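You operate a simulated robot arm through the tools that you are given. There is no shell and no other tool. Be economical: measure what you need, move in short steps, check, and stop when the job is done.

You are at the controls of a simulated two-armed robot. One attempt, no reset.

## Task
Take the grey cloth from the top of the orange-edged table and lay it out flat on the top of the green table.

It is judged by the outcome, as a careful person would: the job done as asked, and still so three seconds after it is handed in. It fails if anything else is knocked over, pushed out of place, dropped, spilled or broken. Flat cloth is picked up by pressing the open fingertips on it (5 to 10 N) and closing them slowly along it; thin cloth reads only 2 to 8 mm in the jaws.

## Robot
Two 7-joint arms with two-finger parallel grippers on one trunk, on a base that drives. Base frame: it is fixed to the floor where the robot stands at the start and does not move with it; the origin is under the middle of the robot, x ahead of it, y to its left, z up. Readings come in m, rad, newtons and seconds.
The left shoulder is at the start at [0.05, 0.165, 1.03], the right one opposite. With the tool pointing down near the work surface each hand reaches from about 0.2 to 0.68 m from the robot's upright axis, wherever it stands, measured 20 degrees to its own side. Places, roughly: top of the green table [1.6, 1.4, 0.7]. Payload 3.91 kg a hand.
The TCP of each hand is the grasp point between the finger pads, 0.03 m short of the fingertips. In the tool frame z runs along the fingers and y along their closing line. Largest opening 0.11 m; finger width 0.02, thickness 0.01; the body of the gripper, 0.048 by 0.112 m, starts 0.055 m behind the TCP.
Orientation is that of the tool frame in the base frame, as [roll, pitch, yaw] about the fixed x, y, z axes, in that order (R = Rz(yaw) Ry(pitch) Rx(roll)). With the fingers straight down and closing along the base's y, the tool's x points along the base's -x, its y along +y and its z along -z.

## Interface
- The arms move only by the tool drive_tool. It takes "left_motion", "right_motion" or both (then of equal length, played together; a hand with none holds still); each is text: rows parted by semicolons, each of 7 numbers parted by spaces: the shift along the base's x, y, z in units of 25 mm (1.0 is 25 mm), then the turn, a rotation vector about the base's x, y, z in units of 6 degrees (1.0 is 6 degrees), then the finger opening in mm, from 0 to 110. In form: x y z rx ry rz hand; .... A call has 1 to 8 rows; each row shifts and turns the commanded pose from where the row before left it. A call with a number of a shift or a turn outside -1 to 1 is refused whole. Each row takes 0.2 s and may step no farther than 0.05 m and 0.15 rad from the row before; otherwise, or with a gripper value out of range, the whole call is refused. Where a pose cannot be reached the arm comes as near as it can. A force on the tool above 40 N (or 10 N above the force at the start of the call, whichever is more), or a blocked arm, ends the call early, and 0.2 s more pass. Each finger travels about 0.045 m/s and halts on what it meets, pressing with about 35 N; the grip force reading is that of the motor and also rises with nothing between the fingers. The clock runs only during rows and for 0.2 s after the last one: add rows that do not move to give the fingers time. The reply holds the time, the measured pose of the TCP, the force on the tool along the base axes, the opening and the grip force, in the units named above and with some noise, with the torque about the TCP (base axes, N m) and any sound that the robot's microphone picked up, and new pictures: "show" is both (left out), scene, wrist or none (wrist: the cameras of the hands that moved).
- Cameras (640 x 400 px; columns grow to the right, rows downward): "scene" is now at [0.119, -0.0034, 1.2003]; the picture's right is [-0.02, -1.00, 0.00], its down [-0.56, 0.01, -0.83] and it looks along [0.82, -0.02, -0.56] (base axes); focal length 266 px, centre (320, 200). "left" rides on the left gripper at [0.072, -0.017, -0.103] in its tool frame; the picture's right is [0.23, 0.97, 0.00], its down [-0.76, 0.18, -0.62] and it looks along [-0.61, 0.14, 0.78] (tool axes); focal length 222 px, centre (320, 200). "right" rides on the right gripper at [0.072, 0.017, -0.103] in its tool frame; the picture's right is [-0.23, 0.97, 0.00], its down [-0.76, -0.18, -0.62] and it looks along [-0.61, -0.14, 0.78] (tool axes); focal length 222 px, centre (320, 200). There is no depth. A picture from a camera that has moved, and an enlarged one, comes with that camera's place and axes in the base frame and with its lens.
- move_column(by): slides the trunk up (or, below 0, down) by that many m; the arms and the scene camera ride with it, the base frame stays. It gives what a move gives, with no picture.
- drive_base(legs): drives the robot by 1 to 6 legs, each [ahead, left, turn to the left] in m, m and rad, along the robot's own axes; the way and the turn of a leg run together, so that a leg with both is an arc; at most 1.5 m and 3.142 rad a leg. The arms and the cameras ride along, it lands a little off, and it stops where it bumps. It gives what a move gives, and a new picture of the scene camera.
- pan_tilt(pan, tilt): turns the head with the scene camera to pan (to the left, within 1.396 rad either way) and tilt (down, from -0.506 to 1.204), counted from straight ahead of the robot. It gives what a move gives, and a new picture of the scene camera.
- enlarge(camera, box): a new picture of the part [left, top, right, bottom] of that camera's present view, enlarged. No time passes.
- job_done(): hands the job in; it is judged then, once.

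Work in short steps. Places have to be worked out from the pictures, the camera data and where the tool is seen: move nearer, look again, correct. Check each grasp and each placing, and mend what went wrong. You have 120 turns and 260 pictures in all, those below and enlarged ones among them. Open the grippers and draw the arms clear of the work before you hand the job in, unless the task says otherwise; then end with one line.

The tools are called as name(argument=value, ...) on one line, values as JSON. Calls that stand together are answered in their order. drive_tool: Moves the arms, as the interface text tells. Its arguments: {"type":"object","properties":{"left_motion":{"type":"string"},"right_motion":{"type":"string"},"show":{"type":"string","enum":["both","scene","wrist","none"]}},"required":[]} The other tools are called the same way: move_column (by) slides the trunk up or down; drive_base (legs) drives the base; pan_tilt (pan, tilt) turns the head that bears the scene camera; enlarge (camera, box) takes an enlarged picture of a part of a camera's view; job_done () hands the job in.

At the start:

```text
time_s: 0.0
left_ee_pos: [0.3946, 0.1326, 0.8825]
left_ee_rot: [3.142, 0.001, -3.141]
left_wrist_force: [0.3, 0.7, 1.0]
left_wrist_torque: [0.0, 0.03, -0.01]
left_width: 0.11
left_grip_force: 0.1
right_ee_pos: [0.3962, -0.1297, 0.9269]
right_ee_rot: [3.141, -0.002, -3.14]
right_wrist_force: [0.7, -0.3, -0.4]
right_wrist_torque: [0.02, -0.04, 0.01]
right_width: 0.1102
right_grip_force: 0.1
trunk travel left (down, up): [-0.25, 0.253]
robot x, y, heading: [-0.0001, -0.0005, -0.001]
head pan, tilt: [-0.019, 0.6]
```

scene: 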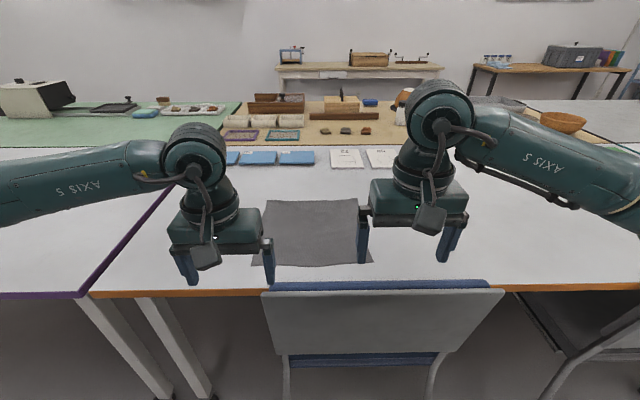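
right: 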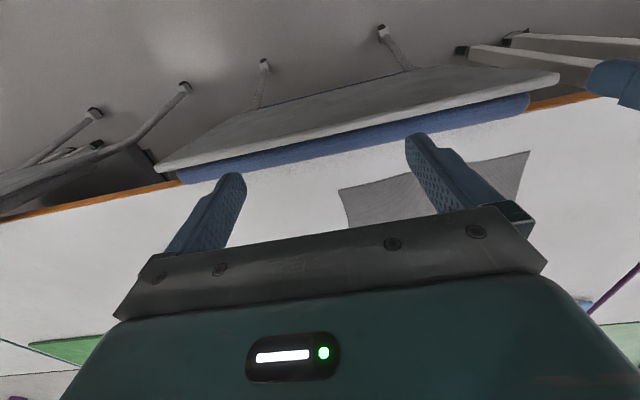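
left: 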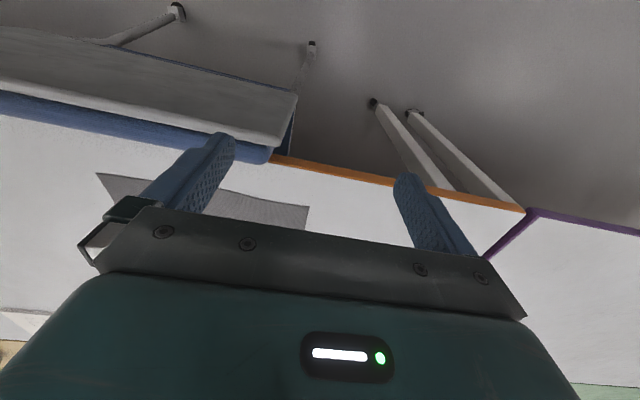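

I start by surveying the surroundings with the head to see the green table and possible ways round to it.

pan_tilt(pan=0.8, tilt=0.4)

pan_tilt(pan=1.39, tilt=0.5)

pan_tilt(pan=-0.8, tilt=0.4)

pan_tilt(pan=0, tilt=0.9)

```text
time_s: 1.1
left_ee_pos: [0.395, 0.1297, 0.8827]
left_ee_rot: [3.141, 0.001, 3.141]
left_wrist_force: [-0.3, -0.5, 0.1]
left_wrist_torque: [-0.04, -0.03, -0.01]
left_width: 0.11
left_grip_force: 0.1
right_ee_pos: [0.396, -0.1297, 0.9284]
right_ee_rot: [3.141, 0.001, 3.141]
right_wrist_force: [-0.5, 0.5, 0.7]
right_wrist_torque: [-0.01, -0.01, -0.03]
right_width: 0.1104
right_grip_force: 0.1
trunk travel left (down, up): [-0.25, 0.253]
robot x, y, heading: [-0.0015, 0.0016, 0.003]
head pan, tilt: [0.799, 0.4]
camera scene: at [0.0952, 0.0646, 1.2185], right [0.72, -0.7, 0.0], down [-0.27, -0.28, -0.92], along [0.64, 0.66, -0.39], focal length 266 px, centre (320, 200)
```

scene: 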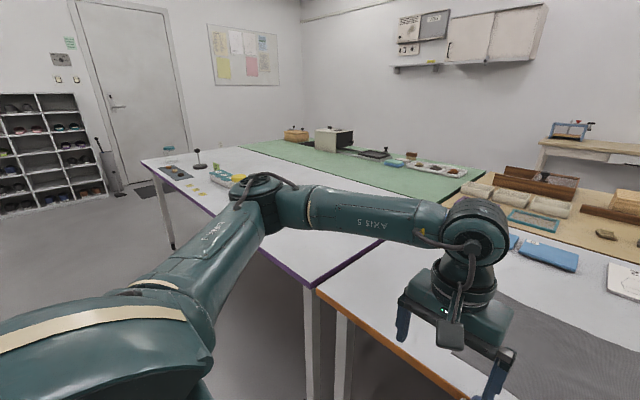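

```text
time_s: 2.1
left_ee_pos: [0.396, 0.1304, 0.8827]
left_ee_rot: [3.141, 0.0, -3.141]
left_wrist_force: [0.5, 0.3, 0.0]
left_wrist_torque: [0.0, -0.03, -0.02]
left_width: 0.1101
left_grip_force: 0.0
right_ee_pos: [0.3959, -0.13, 0.9279]
right_ee_rot: [-3.141, 0.0, -3.141]
right_wrist_force: [-0.8, 0.3, -0.1]
right_wrist_torque: [-0.01, -0.01, 0.0]
right_width: 0.1099
right_grip_force: 0.1
trunk travel left (down, up): [-0.25, 0.253]
robot x, y, heading: [-0.0009, -0.0006, 0.001]
head pan, tilt: [1.389, 0.499]
camera scene: at [0.0471, 0.0877, 1.2094], right [0.98, -0.18, 0.0], down [-0.09, -0.47, -0.88], along [0.16, 0.86, -0.48], focal length 266 px, centre (320, 200)
```

scene: 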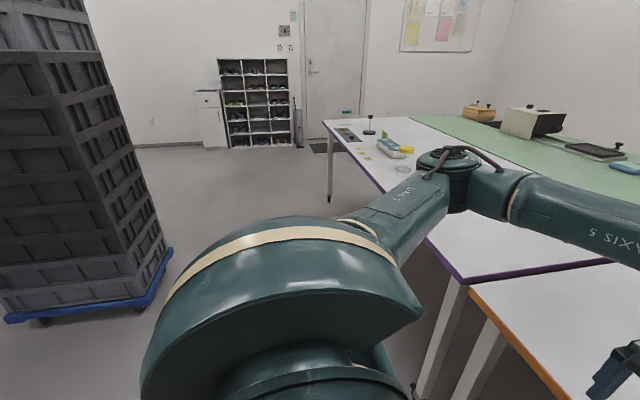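

```text
time_s: 4.2
left_ee_pos: [0.3966, 0.1312, 0.8835]
left_ee_rot: [-3.141, 0.0, 3.141]
left_wrist_force: [-0.1, 0.2, 0.0]
left_wrist_torque: [-0.01, -0.01, 0.03]
left_width: 0.1099
left_grip_force: 0.0
right_ee_pos: [0.3958, -0.1284, 0.9277]
right_ee_rot: [-3.14, 0.0, -3.141]
right_wrist_force: [0.2, -0.2, 0.3]
right_wrist_torque: [-0.03, 0.02, -0.03]
right_width: 0.11
right_grip_force: 0.1
trunk travel left (down, up): [-0.25, 0.253]
robot x, y, heading: [-0.0003, -0.0003, 0.004]
head pan, tilt: [-0.799, 0.4]
camera scene: at [0.0952, -0.0682, 1.2185], right [-0.72, -0.7, 0.0], down [-0.27, 0.28, -0.92], along [0.64, -0.66, -0.39], focal length 266 px, centre (320, 200)
```

scene: 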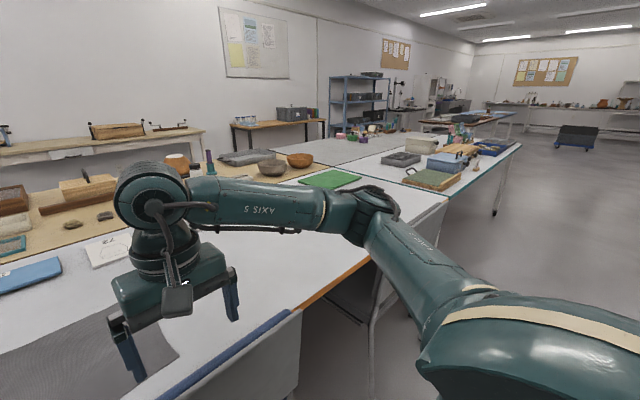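

```text
time_s: 5.3
left_ee_pos: [0.3954, 0.1327, 0.8841]
left_ee_rot: [-3.141, 0.001, 3.142]
left_wrist_force: [0.0, -0.4, 0.6]
left_wrist_torque: [-0.01, 0.01, -0.01]
left_width: 0.1102
left_grip_force: 0.2
right_ee_pos: [0.3951, -0.1283, 0.9269]
right_ee_rot: [3.141, 0.0, 3.141]
right_wrist_force: [0.8, 1.4, -0.8]
right_wrist_torque: [0.01, 0.0, 0.0]
right_width: 0.1099
right_grip_force: 0.0
trunk travel left (down, up): [-0.25, 0.253]
robot x, y, heading: [-0.0007, -0.0037, 0.004]
head pan, tilt: [0.0, 0.901]
camera scene: at [0.1061, -0.0019, 1.1755], right [0.0, -1.0, 0.0], down [-0.78, 0.0, -0.62], along [0.62, 0.0, -0.78], focal length 266 px, centre (320, 200)
```

scene: 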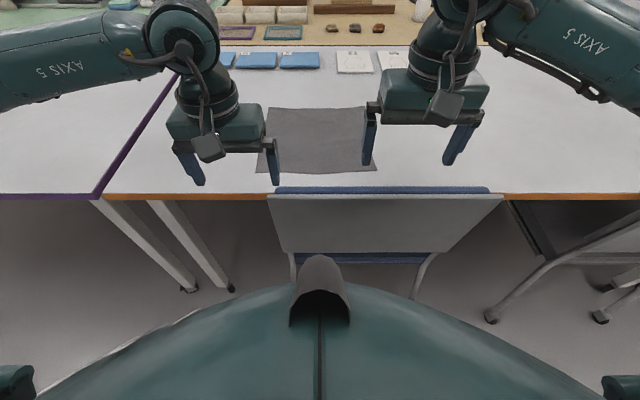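

The green table sits behind the purple-edged one, with its front strip free. It can be reached from its left end, at about y=2.5. The cloth lies at about x 0.57–0.86, y ±0.15, so I move both hands over its near corners.

drive_tool(left_motion="1 0 0 0 0 0 50;1 0 0 0 0 0 50;1 0 0 0 0 0 50;1 0 0 0 0 0 50;1 0 0 0 0 0 50;1 0 0 0 0 0 50;1 0 0 0 0 0 50;1 0 0 0 0 0 50", right_motion="1 0 0 0 0 0 50;1 0 -0.2 0 0 0 50;1 0 -0.2 0 0 0 50;1 0 -0.3 0 0 0 50;1 0 -0.3 0 0 0 50;1 0 -0.3 0 0 0 50;1 0 -0.3 0 0 0 50;1 0 -0.2 0 0 0 50")

```text
time_s: 7.1
left_ee_pos: [0.5943, 0.1315, 0.8831]
left_ee_rot: [-3.141, 0.0, -3.141]
left_wrist_force: [-0.2, -1.2, -0.1]
left_wrist_torque: [0.01, -0.01, -0.03]
left_width: 0.0502
left_grip_force: 0.1
right_ee_pos: [0.5978, -0.128, 0.8811]
right_ee_rot: [-3.141, 0.0, 3.141]
right_wrist_force: [0.2, 0.2, -0.4]
right_wrist_torque: [-0.02, -0.02, -0.01]
right_width: 0.05
right_grip_force: 0.1
trunk travel left (down, up): [-0.25, 0.253]
robot x, y, heading: [-0.0029, -0.001, -0.001]
head pan, tilt: [0.0, 0.901]
camera scene: at [0.1063, -0.0018, 1.1754], right [0.0, -1.0, 0.0], down [-0.78, 0.0, -0.62], along [0.62, 0.0, -0.78], focal length 266 px, centre (320, 200)
camera right: at [0.524, -0.1103, 0.985], right [0.23, 0.97, 0.0], down [0.76, -0.18, 0.62], along [0.61, -0.14, -0.78], focal length 222 px, centre (320, 200)
camera left: at [0.5229, 0.1141, 0.9863], right [-0.23, 0.97, 0.0], down [0.76, 0.18, 0.62], along [0.61, 0.14, -0.78], focal length 222 px, centre (320, 200)
```

scene: 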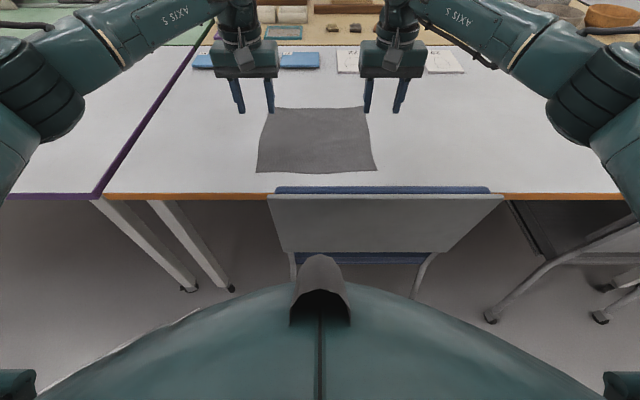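
right: 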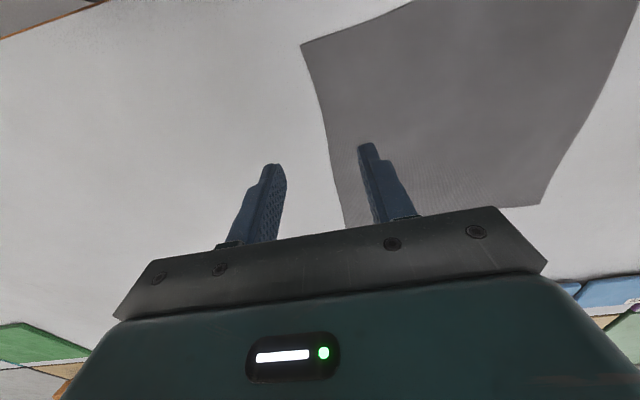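
left: 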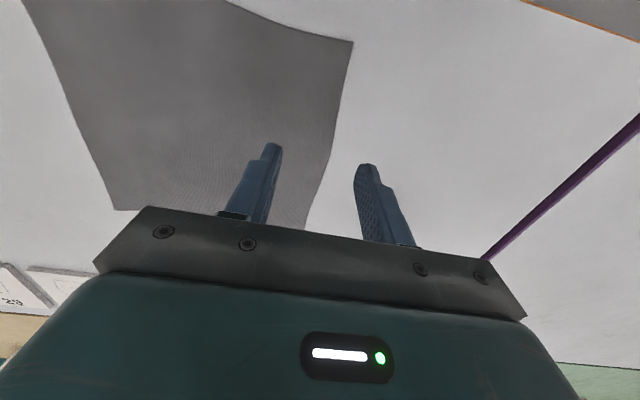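

Comparing the wrist and scene rays puts the table at about z=0.745, with the cloth's near corners at about (0.535,-0.13) and (0.53,0.145). I move over spots just inside them and go down to about 25 mm above the cloth.

drive_tool(left_motion="-0.8 -0.33 0 0 0 0 40;-0.76 -0.33 0 0 0 0 40;0 0 -1 0 0 0 40;0 0 -1 0 0 0 40;0 0 -1 0 0 0 40;0 0 -0.2 0 0 0 40", right_motion="-0.86 0.56 0 0 0 0 40;-0.86 0.56 0 0 0 0 40;0 0 -1 0 0 0 40;0 0 -1 0 0 0 40;0 0 -1 0 0 0 40;0 0 -0.2 0 0 0 40")

```text
time_s: 8.5
left_ee_pos: [0.5565, 0.1167, 0.8023]
left_ee_rot: [3.142, 0.0, -3.14]
left_wrist_force: [0.5, 0.3, 0.0]
left_wrist_torque: [-0.02, 0.02, 0.01]
left_width: 0.04
left_grip_force: 0.0
right_ee_pos: [0.5539, -0.1009, 0.8023]
right_ee_rot: [-3.14, 0.0, 3.141]
right_wrist_force: [0.2, -0.1, 0.0]
right_wrist_torque: [0.01, -0.02, 0.02]
right_width: 0.0398
right_grip_force: 0.2
trunk travel left (down, up): [-0.25, 0.253]
robot x, y, heading: [-0.0019, 0.0007, -0.002]
head pan, tilt: [0.0, 0.901]
camera scene: at [0.1062, -0.0018, 1.1755], right [0.0, -1.0, 0.0], down [-0.78, 0.0, -0.62], along [0.62, 0.0, -0.78], focal length 266 px, centre (320, 200)
camera right: at [0.4802, -0.0839, 0.9044], right [0.23, 0.97, 0.0], down [0.76, -0.18, 0.62], along [0.61, -0.14, -0.78], focal length 222 px, centre (320, 200)
camera left: at [0.4843, 0.0985, 0.9061], right [-0.23, 0.97, 0.0], down [0.76, 0.18, 0.62], along [0.61, 0.14, -0.78], focal length 222 px, centre (320, 200)
```

scene: 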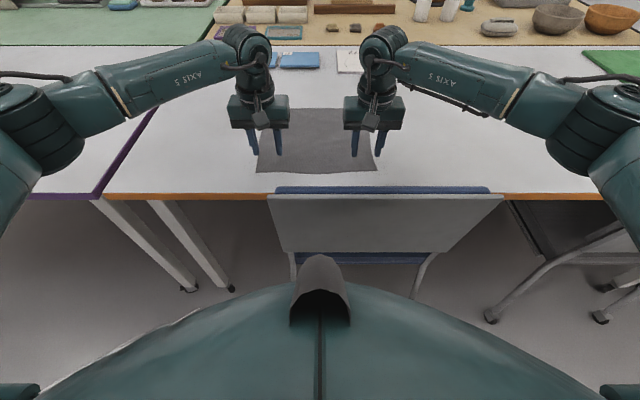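
right: 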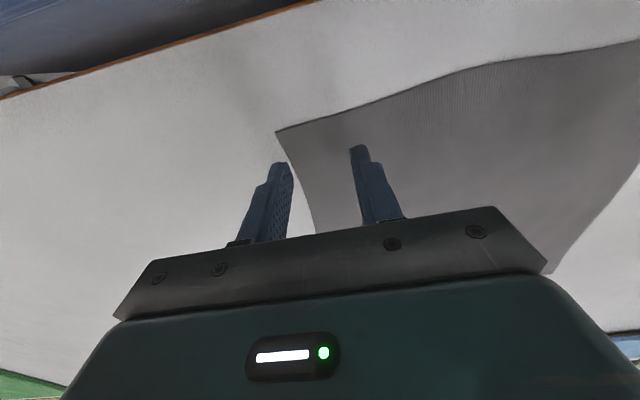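
left: 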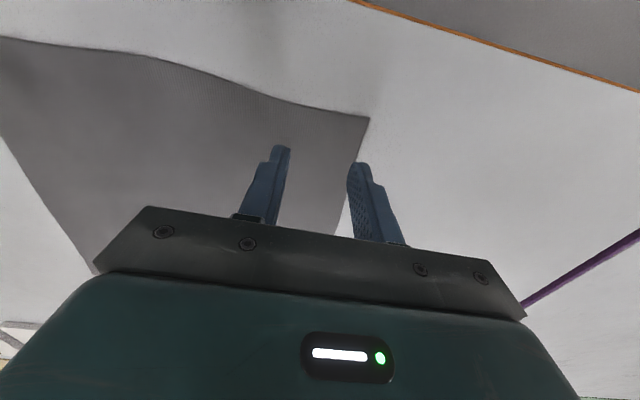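

Triangulation puts the table at z≈0.738 and the corners at (0.536,-0.130) and (0.530,0.147). I shift both hands 10 mm inward and come down to just above contact.

drive_tool(left_motion="0 -0.4 -0.5 0 0 0 40;0 0 -0.5 0 0 0 40;0 0 -0.25 0 0 0 40", right_motion="0 0.4 -0.5 0 0 0 40;0 0 -0.5 0 0 0 40;0 0 -0.25 0 0 0 40", show="wrist")

```text
time_s: 9.3
left_ee_pos: [0.5569, 0.1048, 0.7723]
left_ee_rot: [3.14, -0.001, -3.141]
left_wrist_force: [0.4, -1.0, 0.6]
left_wrist_torque: [0.01, 0.01, -0.07]
left_width: 0.0401
left_grip_force: 0.0
right_ee_pos: [0.5541, -0.0904, 0.7716]
right_ee_rot: [-3.141, -0.002, -3.141]
right_wrist_force: [0.7, -0.1, 1.5]
right_wrist_torque: [0.01, 0.01, -0.01]
right_width: 0.0399
right_grip_force: 0.0
trunk travel left (down, up): [-0.25, 0.253]
robot x, y, heading: [-0.0042, -0.0005, 0.002]
head pan, tilt: [0.0, 0.901]
camera right: at [0.4811, -0.0731, 0.8745], right [0.23, 0.97, 0.0], down [0.76, -0.18, 0.62], along [0.61, -0.14, -0.78], focal length 222 px, centre (320, 200)
camera left: at [0.4847, 0.0874, 0.8758], right [-0.23, 0.97, 0.0], down [0.76, 0.18, 0.62], along [0.61, 0.14, -0.78], focal length 222 px, centre (320, 200)
```

right: 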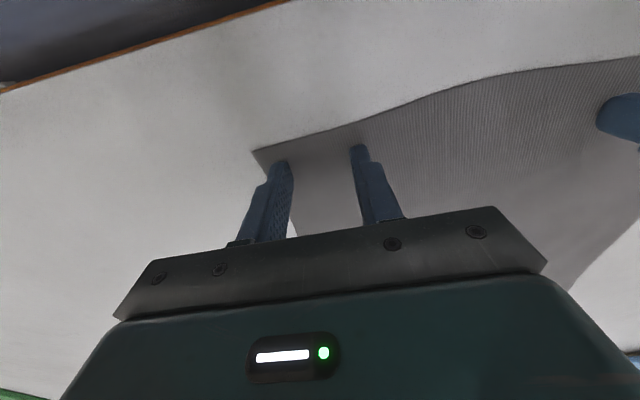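
left: 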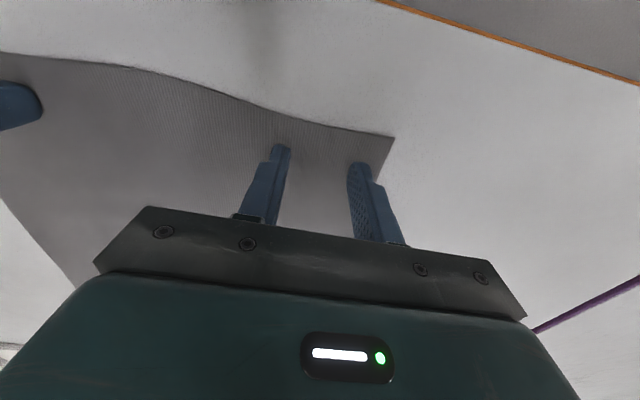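

Both hands sit over the cloth just inside the corners, almost touching. I press down in small steps and watch the force.

drive_tool(left_motion="0 0 -0.1 0 0 0 40;0 0 -0.1 0 0 0 40;0 0 0 0 0 0 40", right_motion="0 0 -0.1 0 0 0 40;0 0 -0.1 0 0 0 40;0 0 0 0 0 0 40", show="none")

```text
time_s: 10.1
left_ee_pos: [0.557, 0.1039, 0.7705]
left_ee_rot: [-3.141, 0.008, -3.138]
left_wrist_force: [1.8, 2.1, 19.1]
left_wrist_torque: [0.39, 0.06, -0.04]
left_width: 0.0401
left_grip_force: 0.0
right_ee_pos: [0.5534, -0.0902, 0.7715]
right_ee_rot: [3.139, 0.009, -3.141]
right_wrist_force: [5.2, -0.4, 23.9]
right_wrist_torque: [-0.43, -0.02, 0.07]
right_width: 0.0398
right_grip_force: 0.0
trunk travel left (down, up): [-0.25, 0.253]
robot x, y, heading: [0.0015, -0.0007, -0.002]
head pan, tilt: [0.0, 0.901]
```

The fingers are touching (surface ≈0.741) with about 20 N, which is too much. I ease off to about 8 N and then close slowly.

drive_tool(left_motion="0 0 -0 0 0 0 40;0 0 0.1 0 0 0 40;0 0 0 0 0 0 40", right_motion="0 0 0.07 0 0 0 40;0 0 0.07 0 0 0 40;0 0 0 0 0 0 40", show="none")

```text
time_s: 10.9
left_ee_pos: [0.5562, 0.1034, 0.7719]
left_ee_rot: [-3.141, 0.003, -3.141]
left_wrist_force: [3.3, 0.2, 15.3]
left_wrist_torque: [0.28, -0.08, -0.04]
left_width: 0.0401
left_grip_force: 0.0
right_ee_pos: [0.5508, -0.0901, 0.7702]
right_ee_rot: [-3.14, 0.004, 3.14]
right_wrist_force: [2.1, 0.4, 18.4]
right_wrist_torque: [-0.2, -0.03, -0.03]
right_width: 0.04
right_grip_force: 0.1
trunk travel left (down, up): [-0.25, 0.253]
robot x, y, heading: [-0.002, 0.0018, 0.001]
head pan, tilt: [0.0, 0.901]
```

drive_tool(left_motion="0 0 0.1 0 0 0 40;0 0 0 0 0 0 40", right_motion="0 0 0.13 0 0 0 40;0 0 0 0 0 0 40", show="none")

```text
time_s: 11.5
left_ee_pos: [0.5551, 0.1049, 0.771]
left_ee_rot: [-3.141, -0.002, -3.141]
left_wrist_force: [-0.5, -1.4, 6.8]
left_wrist_torque: [0.03, 0.0, 0.0]
left_width: 0.0402
left_grip_force: 0.1
right_ee_pos: [0.5527, -0.0907, 0.7715]
right_ee_rot: [-3.14, -0.002, -3.141]
right_wrist_force: [0.6, 0.4, 5.8]
right_wrist_torque: [-0.06, -0.04, 0.02]
right_width: 0.0399
right_grip_force: 0.0
trunk travel left (down, up): [-0.25, 0.253]
robot x, y, heading: [-0.0026, -0.0003, -0.002]
head pan, tilt: [0.0, 0.901]
```

The press is about 6–7 N on each hand. I now close the fingers slowly.

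drive_tool(left_motion="0 0 0 0 0 0 35;0 0 0 0 0 0 30;0 0 0 0 0 0 25;0 0 0 0 0 0 20;0 0 0 0 0 0 15;0 0 0 0 0 0 10;0 0 0 0 0 0 5;0 0 0 0 0 0 0", right_motion="0 0 0 0 0 0 35;0 0 0 0 0 0 30;0 0 0 0 0 0 25;0 0 0 0 0 0 20;0 0 0 0 0 0 15;0 0 0 0 0 0 10;0 0 0 0 0 0 5;0 0 0 0 0 0 0")

```text
time_s: 13.3
left_ee_pos: [0.5569, 0.1039, 0.7714]
left_ee_rot: [3.141, 0.001, 3.141]
left_wrist_force: [0.5, -0.4, 1.1]
left_wrist_torque: [0.02, 0.0, 0.02]
left_width: 0.0059
left_grip_force: 35.1
right_ee_pos: [0.5534, -0.0903, 0.7731]
right_ee_rot: [-3.14, -0.001, -3.141]
right_wrist_force: [0.3, 0.2, -0.7]
right_wrist_torque: [0.0, 0.0, -0.02]
right_width: 0.0001
right_grip_force: 29.0
trunk travel left (down, up): [-0.25, 0.253]
robot x, y, heading: [0.0005, -0.0015, 0.0]
head pan, tilt: [0.0, 0.901]
camera scene: at [0.106, -0.0018, 1.1755], right [0.0, -1.0, 0.0], down [-0.78, 0.0, -0.62], along [0.62, 0.0, -0.78], focal length 266 px, centre (320, 200)
camera right: at [0.4794, -0.0729, 0.8755], right [0.23, 0.97, 0.0], down [0.76, -0.18, 0.62], along [0.61, -0.14, -0.78], focal length 222 px, centre (320, 200)
camera left: at [0.4842, 0.0876, 0.8756], right [-0.23, 0.97, 0.0], down [0.76, 0.18, 0.62], along [0.61, 0.14, -0.78], focal length 222 px, centre (320, 200)
```

scene: 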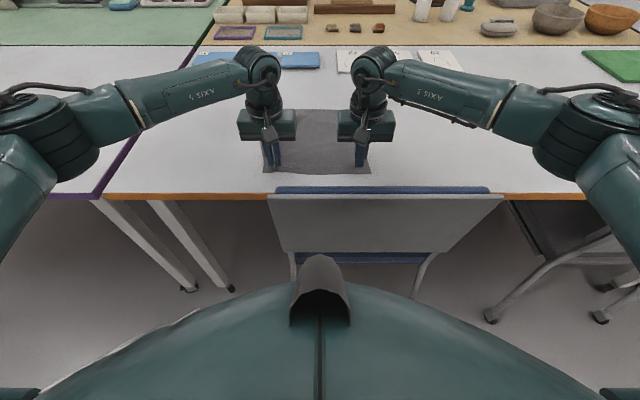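
right: 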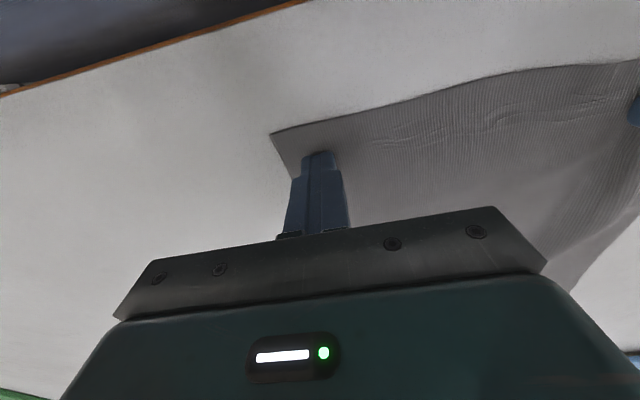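
left: 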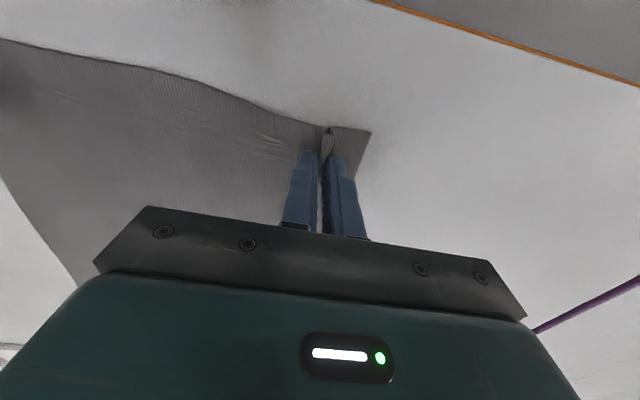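

The left hand holds the cloth (5.9 mm), but the right one slipped (0 mm). I lift the right hand, reopen it 8 mm further inboard and press again a little firmer.

drive_tool(right_motion="0 0 0.5 0 0 0 0;0 0.3 0 0 0 0 40;0 0 0 0 0 0 40;0 0 0 0 0 0 40;0 0 0 0 0 0 40;0 0 -0.4 0 0 0 40;0 0 -0.13 0 0 0 40;0 0 0 0 0 0 40", show="wrist")

```text
time_s: 15.1
left_ee_pos: [0.5578, 0.1049, 0.7726]
left_ee_rot: [3.141, 0.001, 3.141]
left_wrist_force: [-0.7, -0.2, 2.4]
left_wrist_torque: [-0.04, 0.02, 0.04]
left_width: 0.0054
left_grip_force: 35.1
right_ee_pos: [0.5539, -0.0839, 0.771]
right_ee_rot: [-3.14, 0.001, -3.142]
right_wrist_force: [0.5, -0.3, -0.4]
right_wrist_torque: [-0.02, -0.02, -0.03]
right_width: 0.0398
right_grip_force: 0.0
trunk travel left (down, up): [-0.25, 0.253]
robot x, y, heading: [0.0018, -0.0018, -0.006]
head pan, tilt: [0.0, 0.901]
camera right: at [0.4804, -0.0665, 0.8753], right [0.23, 0.97, 0.0], down [0.76, -0.18, 0.62], along [0.61, -0.14, -0.78], focal length 222 px, centre (320, 200)
```

right: 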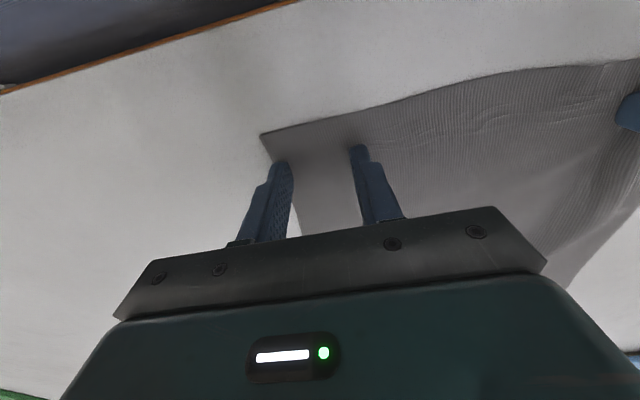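

There is no contact force yet, so I shift slightly further in and press.

drive_tool(right_motion="0 0.2 0 0 0 0 40;0 0 -0.08 0 0 0 40;0 0 -0.08 0 0 0 40;0 0 0 0 0 0 40", show="none")

```text
time_s: 16.1
left_ee_pos: [0.556, 0.1051, 0.773]
left_ee_rot: [-3.14, 0.004, 3.141]
left_wrist_force: [-0.8, 0.0, -0.3]
left_wrist_torque: [-0.01, 0.03, 0.01]
left_width: 0.0055
left_grip_force: 35.3
right_ee_pos: [0.5531, -0.0777, 0.7712]
right_ee_rot: [3.141, 0.004, -3.141]
right_wrist_force: [1.6, -1.7, 20.7]
right_wrist_torque: [-0.52, -0.02, 0.05]
right_width: 0.0402
right_grip_force: 0.5
trunk travel left (down, up): [-0.25, 0.253]
robot x, y, heading: [-0.0052, -0.0006, -0.003]
head pan, tilt: [0.0, 0.901]
```

drive_tool(right_motion="0 0 0.09 0 0 0 40;0 0 0 0 0 0 40", show="none")

```text
time_s: 16.7
left_ee_pos: [0.5567, 0.1049, 0.7725]
left_ee_rot: [3.141, 0.003, -3.142]
left_wrist_force: [-0.3, -0.1, 1.0]
left_wrist_torque: [-0.03, -0.01, 0.02]
left_width: 0.0052
left_grip_force: 34.6
right_ee_pos: [0.5518, -0.0793, 0.7713]
right_ee_rot: [3.141, 0.001, -3.141]
right_wrist_force: [3.1, -0.5, 17.2]
right_wrist_torque: [-0.38, -0.09, 0.11]
right_width: 0.0403
right_grip_force: 0.4
trunk travel left (down, up): [-0.25, 0.253]
robot x, y, heading: [-0.0006, 0.0023, 0.0]
head pan, tilt: [0.0, 0.901]
```

drive_tool(right_motion="0 0 0.08 0 0 0 40;0 0 0 0 0 0 40", show="none")

```text
time_s: 17.3
left_ee_pos: [0.5578, 0.1048, 0.7713]
left_ee_rot: [-3.141, 0.002, -3.141]
left_wrist_force: [0.2, -0.9, 0.8]
left_wrist_torque: [-0.03, 0.0, 0.0]
left_width: 0.0059
left_grip_force: 35.1
right_ee_pos: [0.5514, -0.0783, 0.7711]
right_ee_rot: [3.141, 0.0, -3.141]
right_wrist_force: [1.5, 0.6, 9.3]
right_wrist_torque: [-0.18, -0.06, 0.02]
right_width: 0.0399
right_grip_force: 0.1
trunk travel left (down, up): [-0.25, 0.253]
robot x, y, heading: [0.0032, 0.0006, -0.001]
head pan, tilt: [0.0, 0.901]
```

The press is now 9 N. I close slowly, at 4 mm per row.

drive_tool(right_motion="0 0 0 0 0 0 36;0 0 0 0 0 0 32;0 0 0 0 0 0 28;0 0 0 0 0 0 24;0 0 0 0 0 0 20;0 0 0 0 0 0 16;0 0 0 0 0 0 13;0 0 0 0 0 0 10", show="wrist")

```text
time_s: 19.1
left_ee_pos: [0.5574, 0.1042, 0.7727]
left_ee_rot: [3.14, 0.0, -3.141]
left_wrist_force: [-0.1, -0.6, 1.9]
left_wrist_torque: [-0.01, 0.0, 0.03]
left_width: 0.0055
left_grip_force: 35.4
right_ee_pos: [0.5516, -0.0786, 0.7709]
right_ee_rot: [-3.14, 0.0, 3.141]
right_wrist_force: [0.5, 0.3, 2.9]
right_wrist_torque: [-0.05, -0.01, 0.03]
right_width: 0.0101
right_grip_force: 0.1
trunk travel left (down, up): [-0.25, 0.253]
robot x, y, heading: [0.0014, -0.001, 0.0]
head pan, tilt: [0.0, 0.901]
camera right: at [0.4792, -0.0614, 0.8746], right [0.23, 0.97, 0.0], down [0.76, -0.18, 0.62], along [0.61, -0.14, -0.78], focal length 222 px, centre (320, 200)
```

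right: 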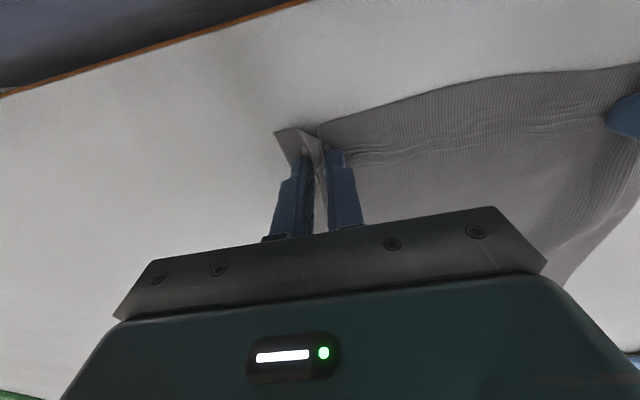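

A fold of cloth has come up between the right fingers, so I finish closing.

drive_tool(right_motion="0 0 0 0 0 0 6;0 0 0 0 0 0 2;0 0 0 0 0 0 0;0 0 0 0 0 0 0", show="wrist")

```text
time_s: 20.1
left_ee_pos: [0.5567, 0.1048, 0.771]
left_ee_rot: [3.141, 0.001, -3.142]
left_wrist_force: [0.8, -2.0, 0.8]
left_wrist_torque: [-0.03, -0.04, 0.02]
left_width: 0.0057
left_grip_force: 35.0
right_ee_pos: [0.5526, -0.0776, 0.772]
right_ee_rot: [-3.14, 0.0, -3.141]
right_wrist_force: [0.8, 1.8, 0.4]
right_wrist_torque: [0.04, -0.01, -0.02]
right_width: 0.0017
right_grip_force: 35.2
trunk travel left (down, up): [-0.25, 0.253]
robot x, y, heading: [0.0021, 0.0012, -0.007]
head pan, tilt: [0.0, 0.901]
camera right: at [0.4793, -0.0614, 0.8746], right [0.23, 0.97, 0.0], down [0.76, -0.18, 0.62], along [0.61, -0.14, -0.78], focal length 222 px, centre (320, 200)
```

right: 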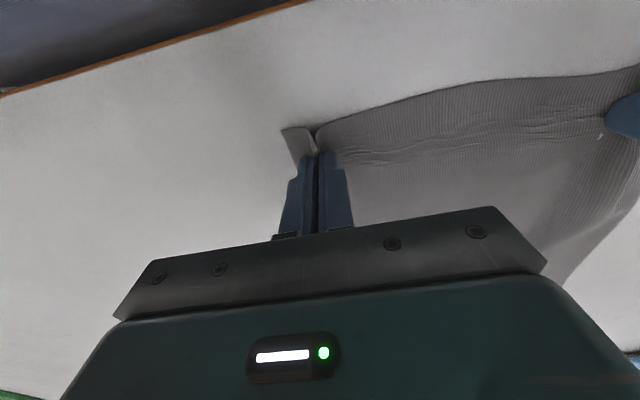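

The right width reads 1.7 mm, which is thin but not zero. I lift both hands slowly by 5 cm to test the grips.

drive_tool(left_motion="0 0 0.4 0 0 0 0;0 0 0.4 0 0 0 0;0 0 0.4 0 0 0 0;0 0 0.4 0 0 0 0;0 0 0.4 0 0 0 0", right_motion="0 0 0.4 0 0 0 0;0 0 0.4 0 0 0 0;0 0 0.4 0 0 0 0;0 0 0.4 0 0 0 0;0 0 0.4 0 0 0 0")

```text
time_s: 21.3
left_ee_pos: [0.5557, 0.1041, 0.8236]
left_ee_rot: [3.14, 0.002, -3.141]
left_wrist_force: [-0.7, -1.0, -0.3]
left_wrist_torque: [0.01, -0.03, 0.03]
left_width: 0.0056
left_grip_force: 34.1
right_ee_pos: [0.5525, -0.0772, 0.8232]
right_ee_rot: [3.14, 0.0, -3.141]
right_wrist_force: [0.4, 0.2, -0.2]
right_wrist_torque: [0.0, 0.01, 0.0]
right_width: 0.0016
right_grip_force: 35.8
trunk travel left (down, up): [-0.25, 0.253]
robot x, y, heading: [-0.0041, 0.0001, 0.0]
head pan, tilt: [0.0, 0.901]
camera scene: at [0.106, -0.0018, 1.1755], right [0.0, -1.0, 0.0], down [-0.78, 0.0, -0.62], along [0.62, 0.0, -0.78], focal length 266 px, centre (320, 200)
camera right: at [0.4795, -0.0604, 0.9257], right [0.23, 0.97, 0.0], down [0.76, -0.18, 0.62], along [0.61, -0.14, -0.78], focal length 222 px, centre (320, 200)
camera left: at [0.4835, 0.088, 0.9264], right [-0.23, 0.97, 0.0], down [0.76, 0.18, 0.62], along [0.61, 0.14, -0.78], focal length 222 px, centre (320, 200)
```

scene: 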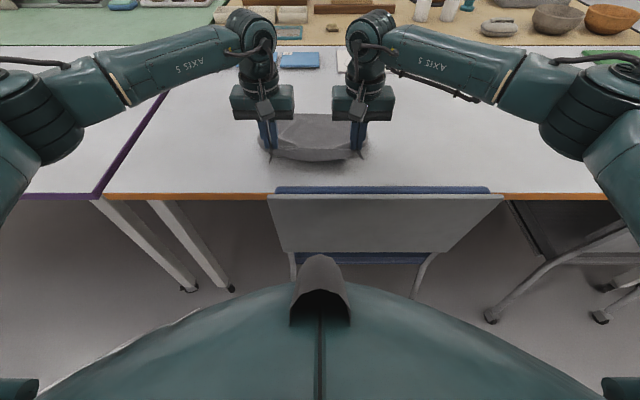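
right: 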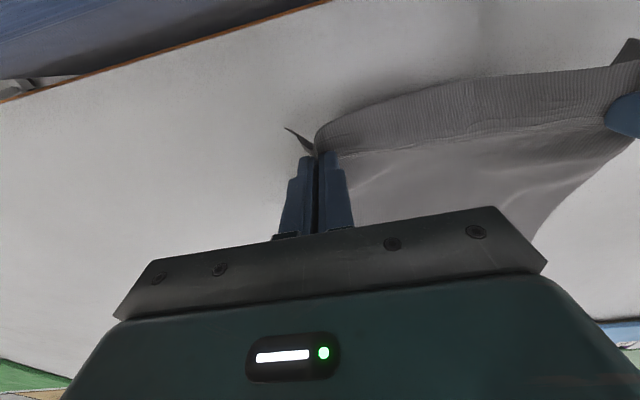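
left: 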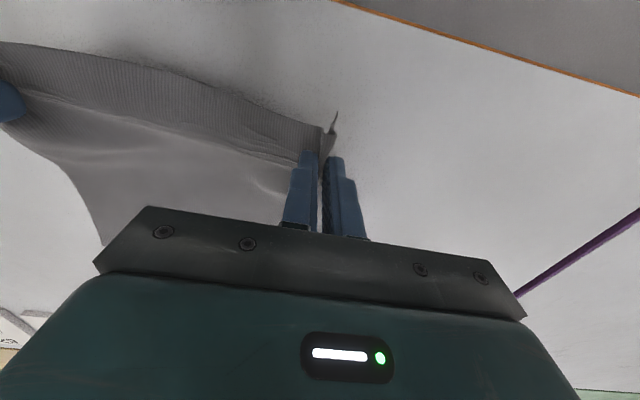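

Both grips hold. I raise both hands while spreading them slightly to take up slack.

drive_tool(left_motion="0 0 0.8 0 0 0 0;0 0.1 0.8 0 0 0 0;0 0.1 0.8 0 0 0 0;0 0 0.8 0 0 0 0;0 0 0.8 0 0 0 0;0 0 0.8 0 0 0 0;0 0 0.8 0 0 0 0;0 0 0.8 0 0 0 0", right_motion="0 0 0.8 0 0 0 0;0 -0.1 0.8 0 0 0 0;0 -0.1 0.8 0 0 0 0;0 0 0.8 0 0 0 0;0 0 0.8 0 0 0 0;0 0 0.8 0 0 0 0;0 0 0.8 0 0 0 0;0 0 0.8 0 0 0 0")

move_column(by=0.15)

pan_tilt(pan=0, tilt=0.6)

```text
time_s: 23.1
left_ee_pos: [0.5558, 0.1079, 0.9808]
left_ee_rot: [-3.14, -0.001, 3.141]
left_wrist_force: [0.1, -10.5, -0.3]
left_wrist_torque: [-0.35, 0.02, 0.03]
left_width: 0.006
left_grip_force: 34.9
right_ee_pos: [0.5527, -0.0836, 0.9823]
right_ee_rot: [3.139, 0.0, 3.141]
right_wrist_force: [0.1, 9.9, -0.6]
right_wrist_torque: [0.31, -0.02, -0.07]
right_width: 0.0017
right_grip_force: 34.6
trunk travel left (down, up): [-0.25, 0.253]
robot x, y, heading: [0.0019, 0.0024, 0.003]
head pan, tilt: [0.0, 0.901]
camera scene: at [0.1059, -0.0018, 1.1755], right [0.0, -1.0, 0.0], down [-0.78, 0.0, -0.62], along [0.62, 0.0, -0.78], focal length 266 px, centre (320, 200)
camera right: at [0.4792, -0.0663, 1.0863], right [0.23, 0.97, 0.0], down [0.76, -0.18, 0.62], along [0.61, -0.14, -0.78], focal length 222 px, centre (320, 200)
camera left: at [0.483, 0.0917, 1.0842], right [-0.23, 0.97, 0.0], down [0.76, 0.18, 0.62], along [0.61, 0.14, -0.78], focal length 222 px, centre (320, 200)
```

scene: 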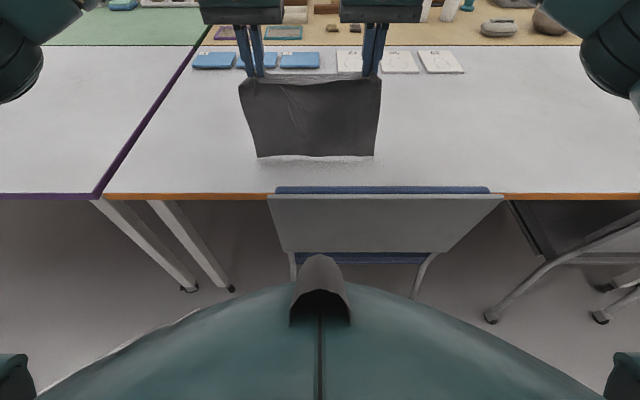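
right: 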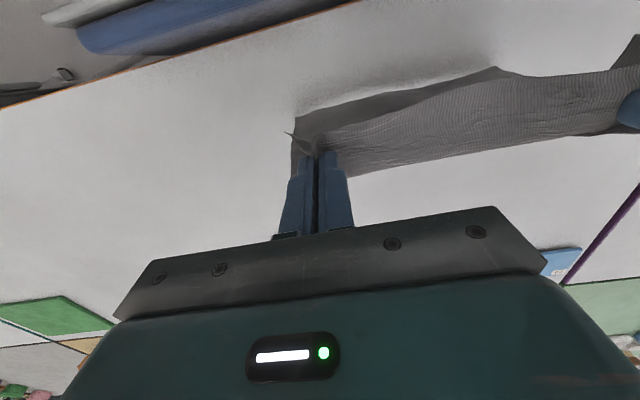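
left: 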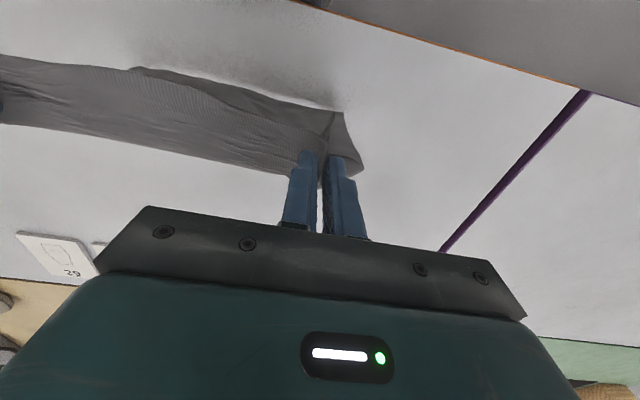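

```text
time_s: 24.9
left_ee_pos: [0.5559, 0.1087, 1.1292]
left_ee_rot: [3.14, 0.0, 3.141]
left_wrist_force: [-0.2, -11.7, 0.0]
left_wrist_torque: [-0.4, 0.01, 0.03]
left_width: 0.0061
left_grip_force: 34.8
right_ee_pos: [0.5517, -0.083, 1.1323]
right_ee_rot: [3.141, 0.001, -3.141]
right_wrist_force: [0.4, 12.1, 0.4]
right_wrist_torque: [0.37, -0.01, -0.04]
right_width: 0.0018
right_grip_force: 34.8
trunk travel left (down, up): [-0.4, 0.103]
robot x, y, heading: [0.0009, 0.0044, -0.002]
head pan, tilt: [0.0, 0.901]
```

```text
time_s: 25.7
left_ee_pos: [0.5549, 0.1094, 1.1305]
left_ee_rot: [3.141, 0.001, -3.141]
left_wrist_force: [-0.4, -11.2, -0.2]
left_wrist_torque: [-0.35, 0.05, 0.04]
left_width: 0.0059
left_grip_force: 35.0
right_ee_pos: [0.5529, -0.0828, 1.133]
right_ee_rot: [3.14, 0.0, -3.141]
right_wrist_force: [0.7, 13.4, -0.1]
right_wrist_torque: [0.33, -0.01, -0.07]
right_width: 0.0018
right_grip_force: 35.1
trunk travel left (down, up): [-0.4, 0.103]
robot x, y, heading: [-0.0015, -0.0031, 0.002]
head pan, tilt: [0.0, 0.6]
camera scene: at [0.119, -0.0018, 1.3502], right [0.0, -1.0, 0.0], down [-0.57, 0.0, -0.82], along [0.82, 0.0, -0.57], focal length 266 px, centre (320, 200)
```

scene: 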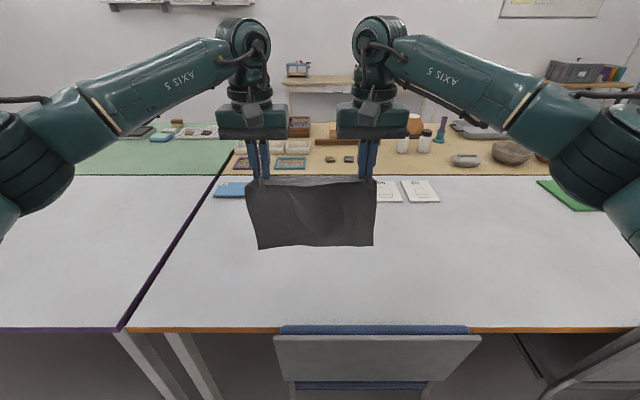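

The cloth hangs square between the hands. I ease the tension slightly, then back off and turn left towards the corridor.

drive_tool(left_motion="0 -0.07 0 0 0 0 0;0 0 0 0 0 0 0", right_motion="0 0.07 0 0 0 0 0;0 0 0 0 0 0 0", show="none")

drive_base(legs=[[-0.15, 0, 0], [0, 0, 1.571]])

```text
time_s: 26.3
left_ee_pos: [0.555, 0.1083, 1.1297]
left_ee_rot: [-3.141, -0.001, -3.14]
left_wrist_force: [-0.5, -7.6, -0.2]
left_wrist_torque: [-0.23, 0.03, 0.05]
left_width: 0.0055
left_grip_force: 35.1
right_ee_pos: [0.5522, -0.0829, 1.1316]
right_ee_rot: [3.141, 0.0, -3.141]
right_wrist_force: [0.3, 7.1, -0.7]
right_wrist_torque: [0.23, -0.05, -0.04]
right_width: 0.0019
right_grip_force: 34.7
trunk travel left (down, up): [-0.4, 0.103]
robot x, y, heading: [-0.0027, -0.0013, 0.001]
head pan, tilt: [0.0, 0.6]
```

```text
time_s: 31.5
left_ee_pos: [-0.2602, 0.5539, 1.1299]
left_ee_rot: [3.142, -0.001, -1.564]
left_wrist_force: [8.3, -0.7, 1.3]
left_wrist_torque: [0.04, -0.29, 0.01]
left_width: 0.0018
left_grip_force: 35.3
right_ee_pos: [-0.0707, 0.5513, 1.132]
right_ee_rot: [3.141, -0.001, -1.564]
right_wrist_force: [-8.8, 0.3, -0.5]
right_wrist_torque: [0.02, 0.24, -0.08]
right_width: 0.0018
right_grip_force: 34.6
trunk travel left (down, up): [-0.4, 0.103]
robot x, y, heading: [-0.1485, -0.0013, 1.579]
head pan, tilt: [0.0, 0.6]
camera scene: at [-0.1487, 0.1157, 1.3503], right [1.0, 0.01, 0.0], down [0.0, -0.56, -0.83], along [-0.01, 0.83, -0.56], focal length 266 px, centre (320, 200)
```

scene: 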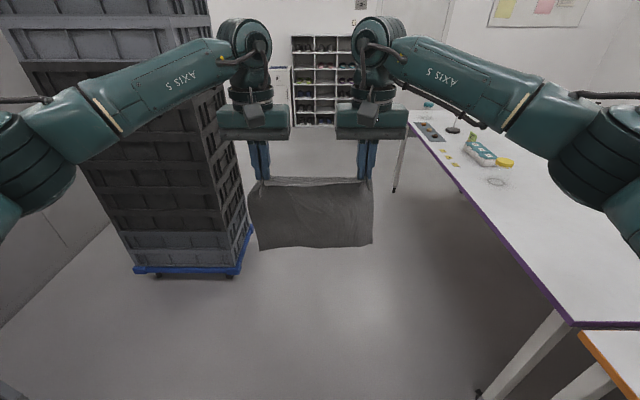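

Both hands still hold (1.8 mm each). I relax the tension a little more, shift right away from the crates, and go along the corridor.

drive_tool(left_motion="0.08 0 0 0 0 0 0;0 0 0 0 0 0 0", right_motion="-0.08 0 0 0 0 0 0;0 0 0 0 0 0 0", show="none")

drive_base(legs=[[0, -0.14, 0], [1.2, 0, 0], [1.2, 0, 0]])

pan_tilt(pan=-1.0, tilt=0.5)

```text
time_s: 32.1
left_ee_pos: [-0.2588, 0.5546, 1.1302]
left_ee_rot: [-3.14, 0.001, -1.562]
left_wrist_force: [3.5, 0.0, 0.1]
left_wrist_torque: [0.0, -0.12, 0.01]
left_width: 0.0016
left_grip_force: 35.3
right_ee_pos: [-0.0718, 0.5522, 1.1325]
right_ee_rot: [3.139, 0.001, -1.565]
right_wrist_force: [-3.4, 0.3, -0.3]
right_wrist_torque: [0.0, 0.11, -0.04]
right_width: 0.0018
right_grip_force: 34.9
trunk travel left (down, up): [-0.4, 0.103]
robot x, y, heading: [-0.1518, 0.0004, 1.578]
head pan, tilt: [0.0, 0.6]
```

```text
time_s: 45.1
left_ee_pos: [-0.2136, 2.8965, 1.1298]
left_ee_rot: [-3.141, 0.001, -1.524]
left_wrist_force: [3.5, 0.4, 0.5]
left_wrist_torque: [0.02, -0.1, -0.02]
left_width: 0.0019
left_grip_force: 35.2
right_ee_pos: [-0.0278, 2.9011, 1.1313]
right_ee_rot: [-3.141, 0.0, -1.524]
right_wrist_force: [-4.4, -0.4, -0.2]
right_wrist_torque: [-0.01, 0.1, -0.05]
right_width: 0.0021
right_grip_force: 34.6
trunk travel left (down, up): [-0.4, 0.103]
robot x, y, heading: [-0.0831, 2.3483, 1.62]
head pan, tilt: [0.0, 0.6]
camera scene: at [-0.0866, 2.463, 1.3503], right [1.0, 0.05, 0.0], down [0.03, -0.56, -0.82], along [-0.04, 0.82, -0.57], focal length 266 px, centre (320, 200)
```

scene: 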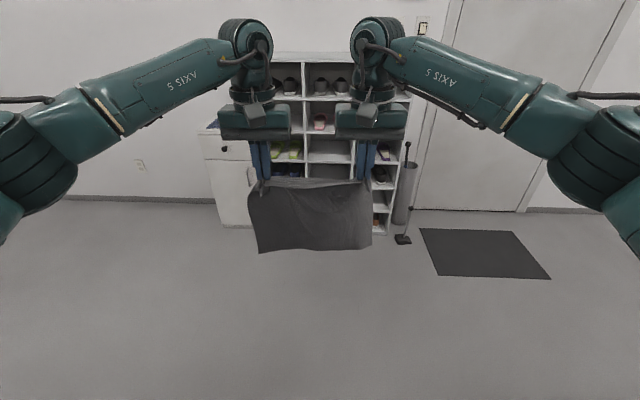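

```text
time_s: 46.4
left_ee_pos: [-0.2141, 2.8985, 1.129]
left_ee_rot: [-3.14, 0.002, -1.524]
left_wrist_force: [2.8, 0.3, 0.6]
left_wrist_torque: [-0.04, -0.14, 0.02]
left_width: 0.002
left_grip_force: 35.0
right_ee_pos: [-0.0272, 2.9013, 1.1324]
right_ee_rot: [3.139, 0.0, -1.523]
right_wrist_force: [-3.4, -0.4, -0.5]
right_wrist_torque: [-0.02, 0.11, -0.02]
right_width: 0.0015
right_grip_force: 35.4
trunk travel left (down, up): [-0.4, 0.103]
robot x, y, heading: [-0.0826, 2.3494, 1.616]
head pan, tilt: [-1.0, 0.499]
camera scene: at [-0.0083, 2.4272, 1.3594], right [0.58, -0.82, 0.0], down [-0.39, -0.28, -0.88], along [0.72, 0.51, -0.48], focal length 266 px, centre (320, 200)
```

scene: 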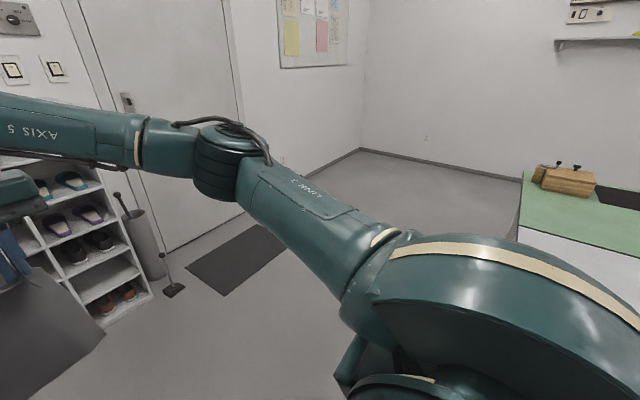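

From here the green table spans x≈1.2–1.9 with its left end at y≈2.29. A wooden box stands at about x 1.7 and the front strip is free. I drive to y≈3.1, turn round through the right to face -y, and slide across towards x≈1.4.

drive_base(legs=[[0.75, 0, 0], [0, 0, -1.595], [0, 0, -1.595]])

pan_tilt(pan=0.6, tilt=0.6)

```text
time_s: 58.2
left_ee_pos: [-0.0152, 2.5256, 1.1302]
left_ee_rot: [3.141, -0.001, 1.564]
left_wrist_force: [-3.9, 0.5, -0.5]
left_wrist_torque: [0.01, 0.14, 0.08]
left_width: 0.0016
left_grip_force: 35.3
right_ee_pos: [-0.2012, 2.5315, 1.132]
right_ee_rot: [3.14, -0.001, 1.564]
right_wrist_force: [3.0, -0.7, 0.0]
right_wrist_torque: [0.0, -0.09, 0.06]
right_width: 0.0021
right_grip_force: 35.6
trunk travel left (down, up): [-0.4, 0.103]
robot x, y, heading: [-0.1151, 3.0795, -1.576]
head pan, tilt: [-1.0, 0.499]
camera scene: at [-0.193, 3.0018, 1.3594], right [-0.53, 0.85, 0.0], down [0.4, 0.26, -0.88], along [-0.74, -0.47, -0.48], focal length 266 px, centre (320, 200)
```

scene: 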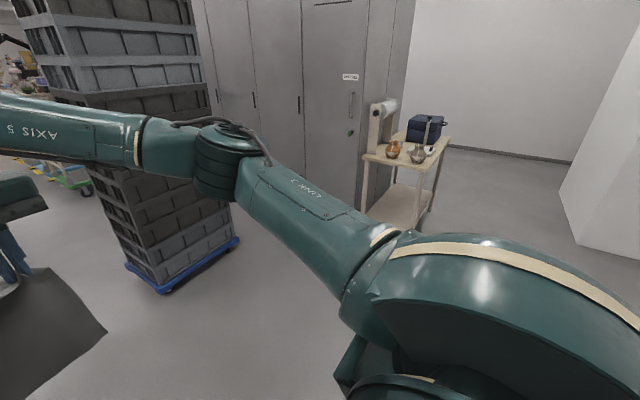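

```text
time_s: 59.9
left_ee_pos: [-0.0161, 2.5254, 1.1297]
left_ee_rot: [-3.14, -0.001, 1.565]
left_wrist_force: [-3.3, 1.2, -0.2]
left_wrist_torque: [-0.03, 0.09, 0.06]
left_width: 0.0017
left_grip_force: 35.0
right_ee_pos: [-0.2015, 2.5303, 1.1311]
right_ee_rot: [3.141, 0.0, 1.564]
right_wrist_force: [3.5, 0.0, 0.1]
right_wrist_torque: [0.01, -0.11, -0.02]
right_width: 0.0018
right_grip_force: 35.3
trunk travel left (down, up): [-0.4, 0.103]
robot x, y, heading: [-0.1179, 3.0807, -1.574]
head pan, tilt: [0.6, 0.6]
camera scene: at [-0.0666, 2.9771, 1.3503], right [-0.83, -0.56, 0.0], down [-0.32, 0.47, -0.83], along [0.46, -0.68, -0.56], focal length 266 px, centre (320, 200)
```

scene: 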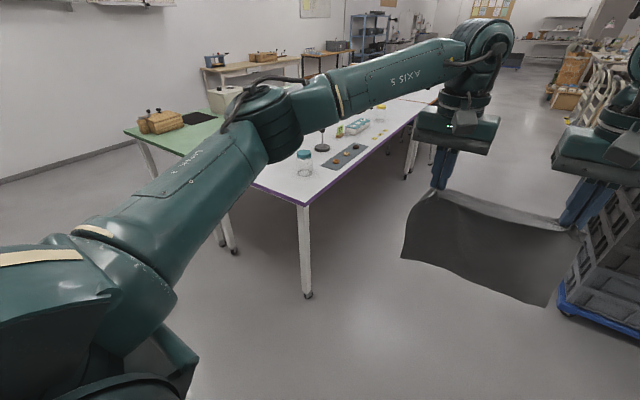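

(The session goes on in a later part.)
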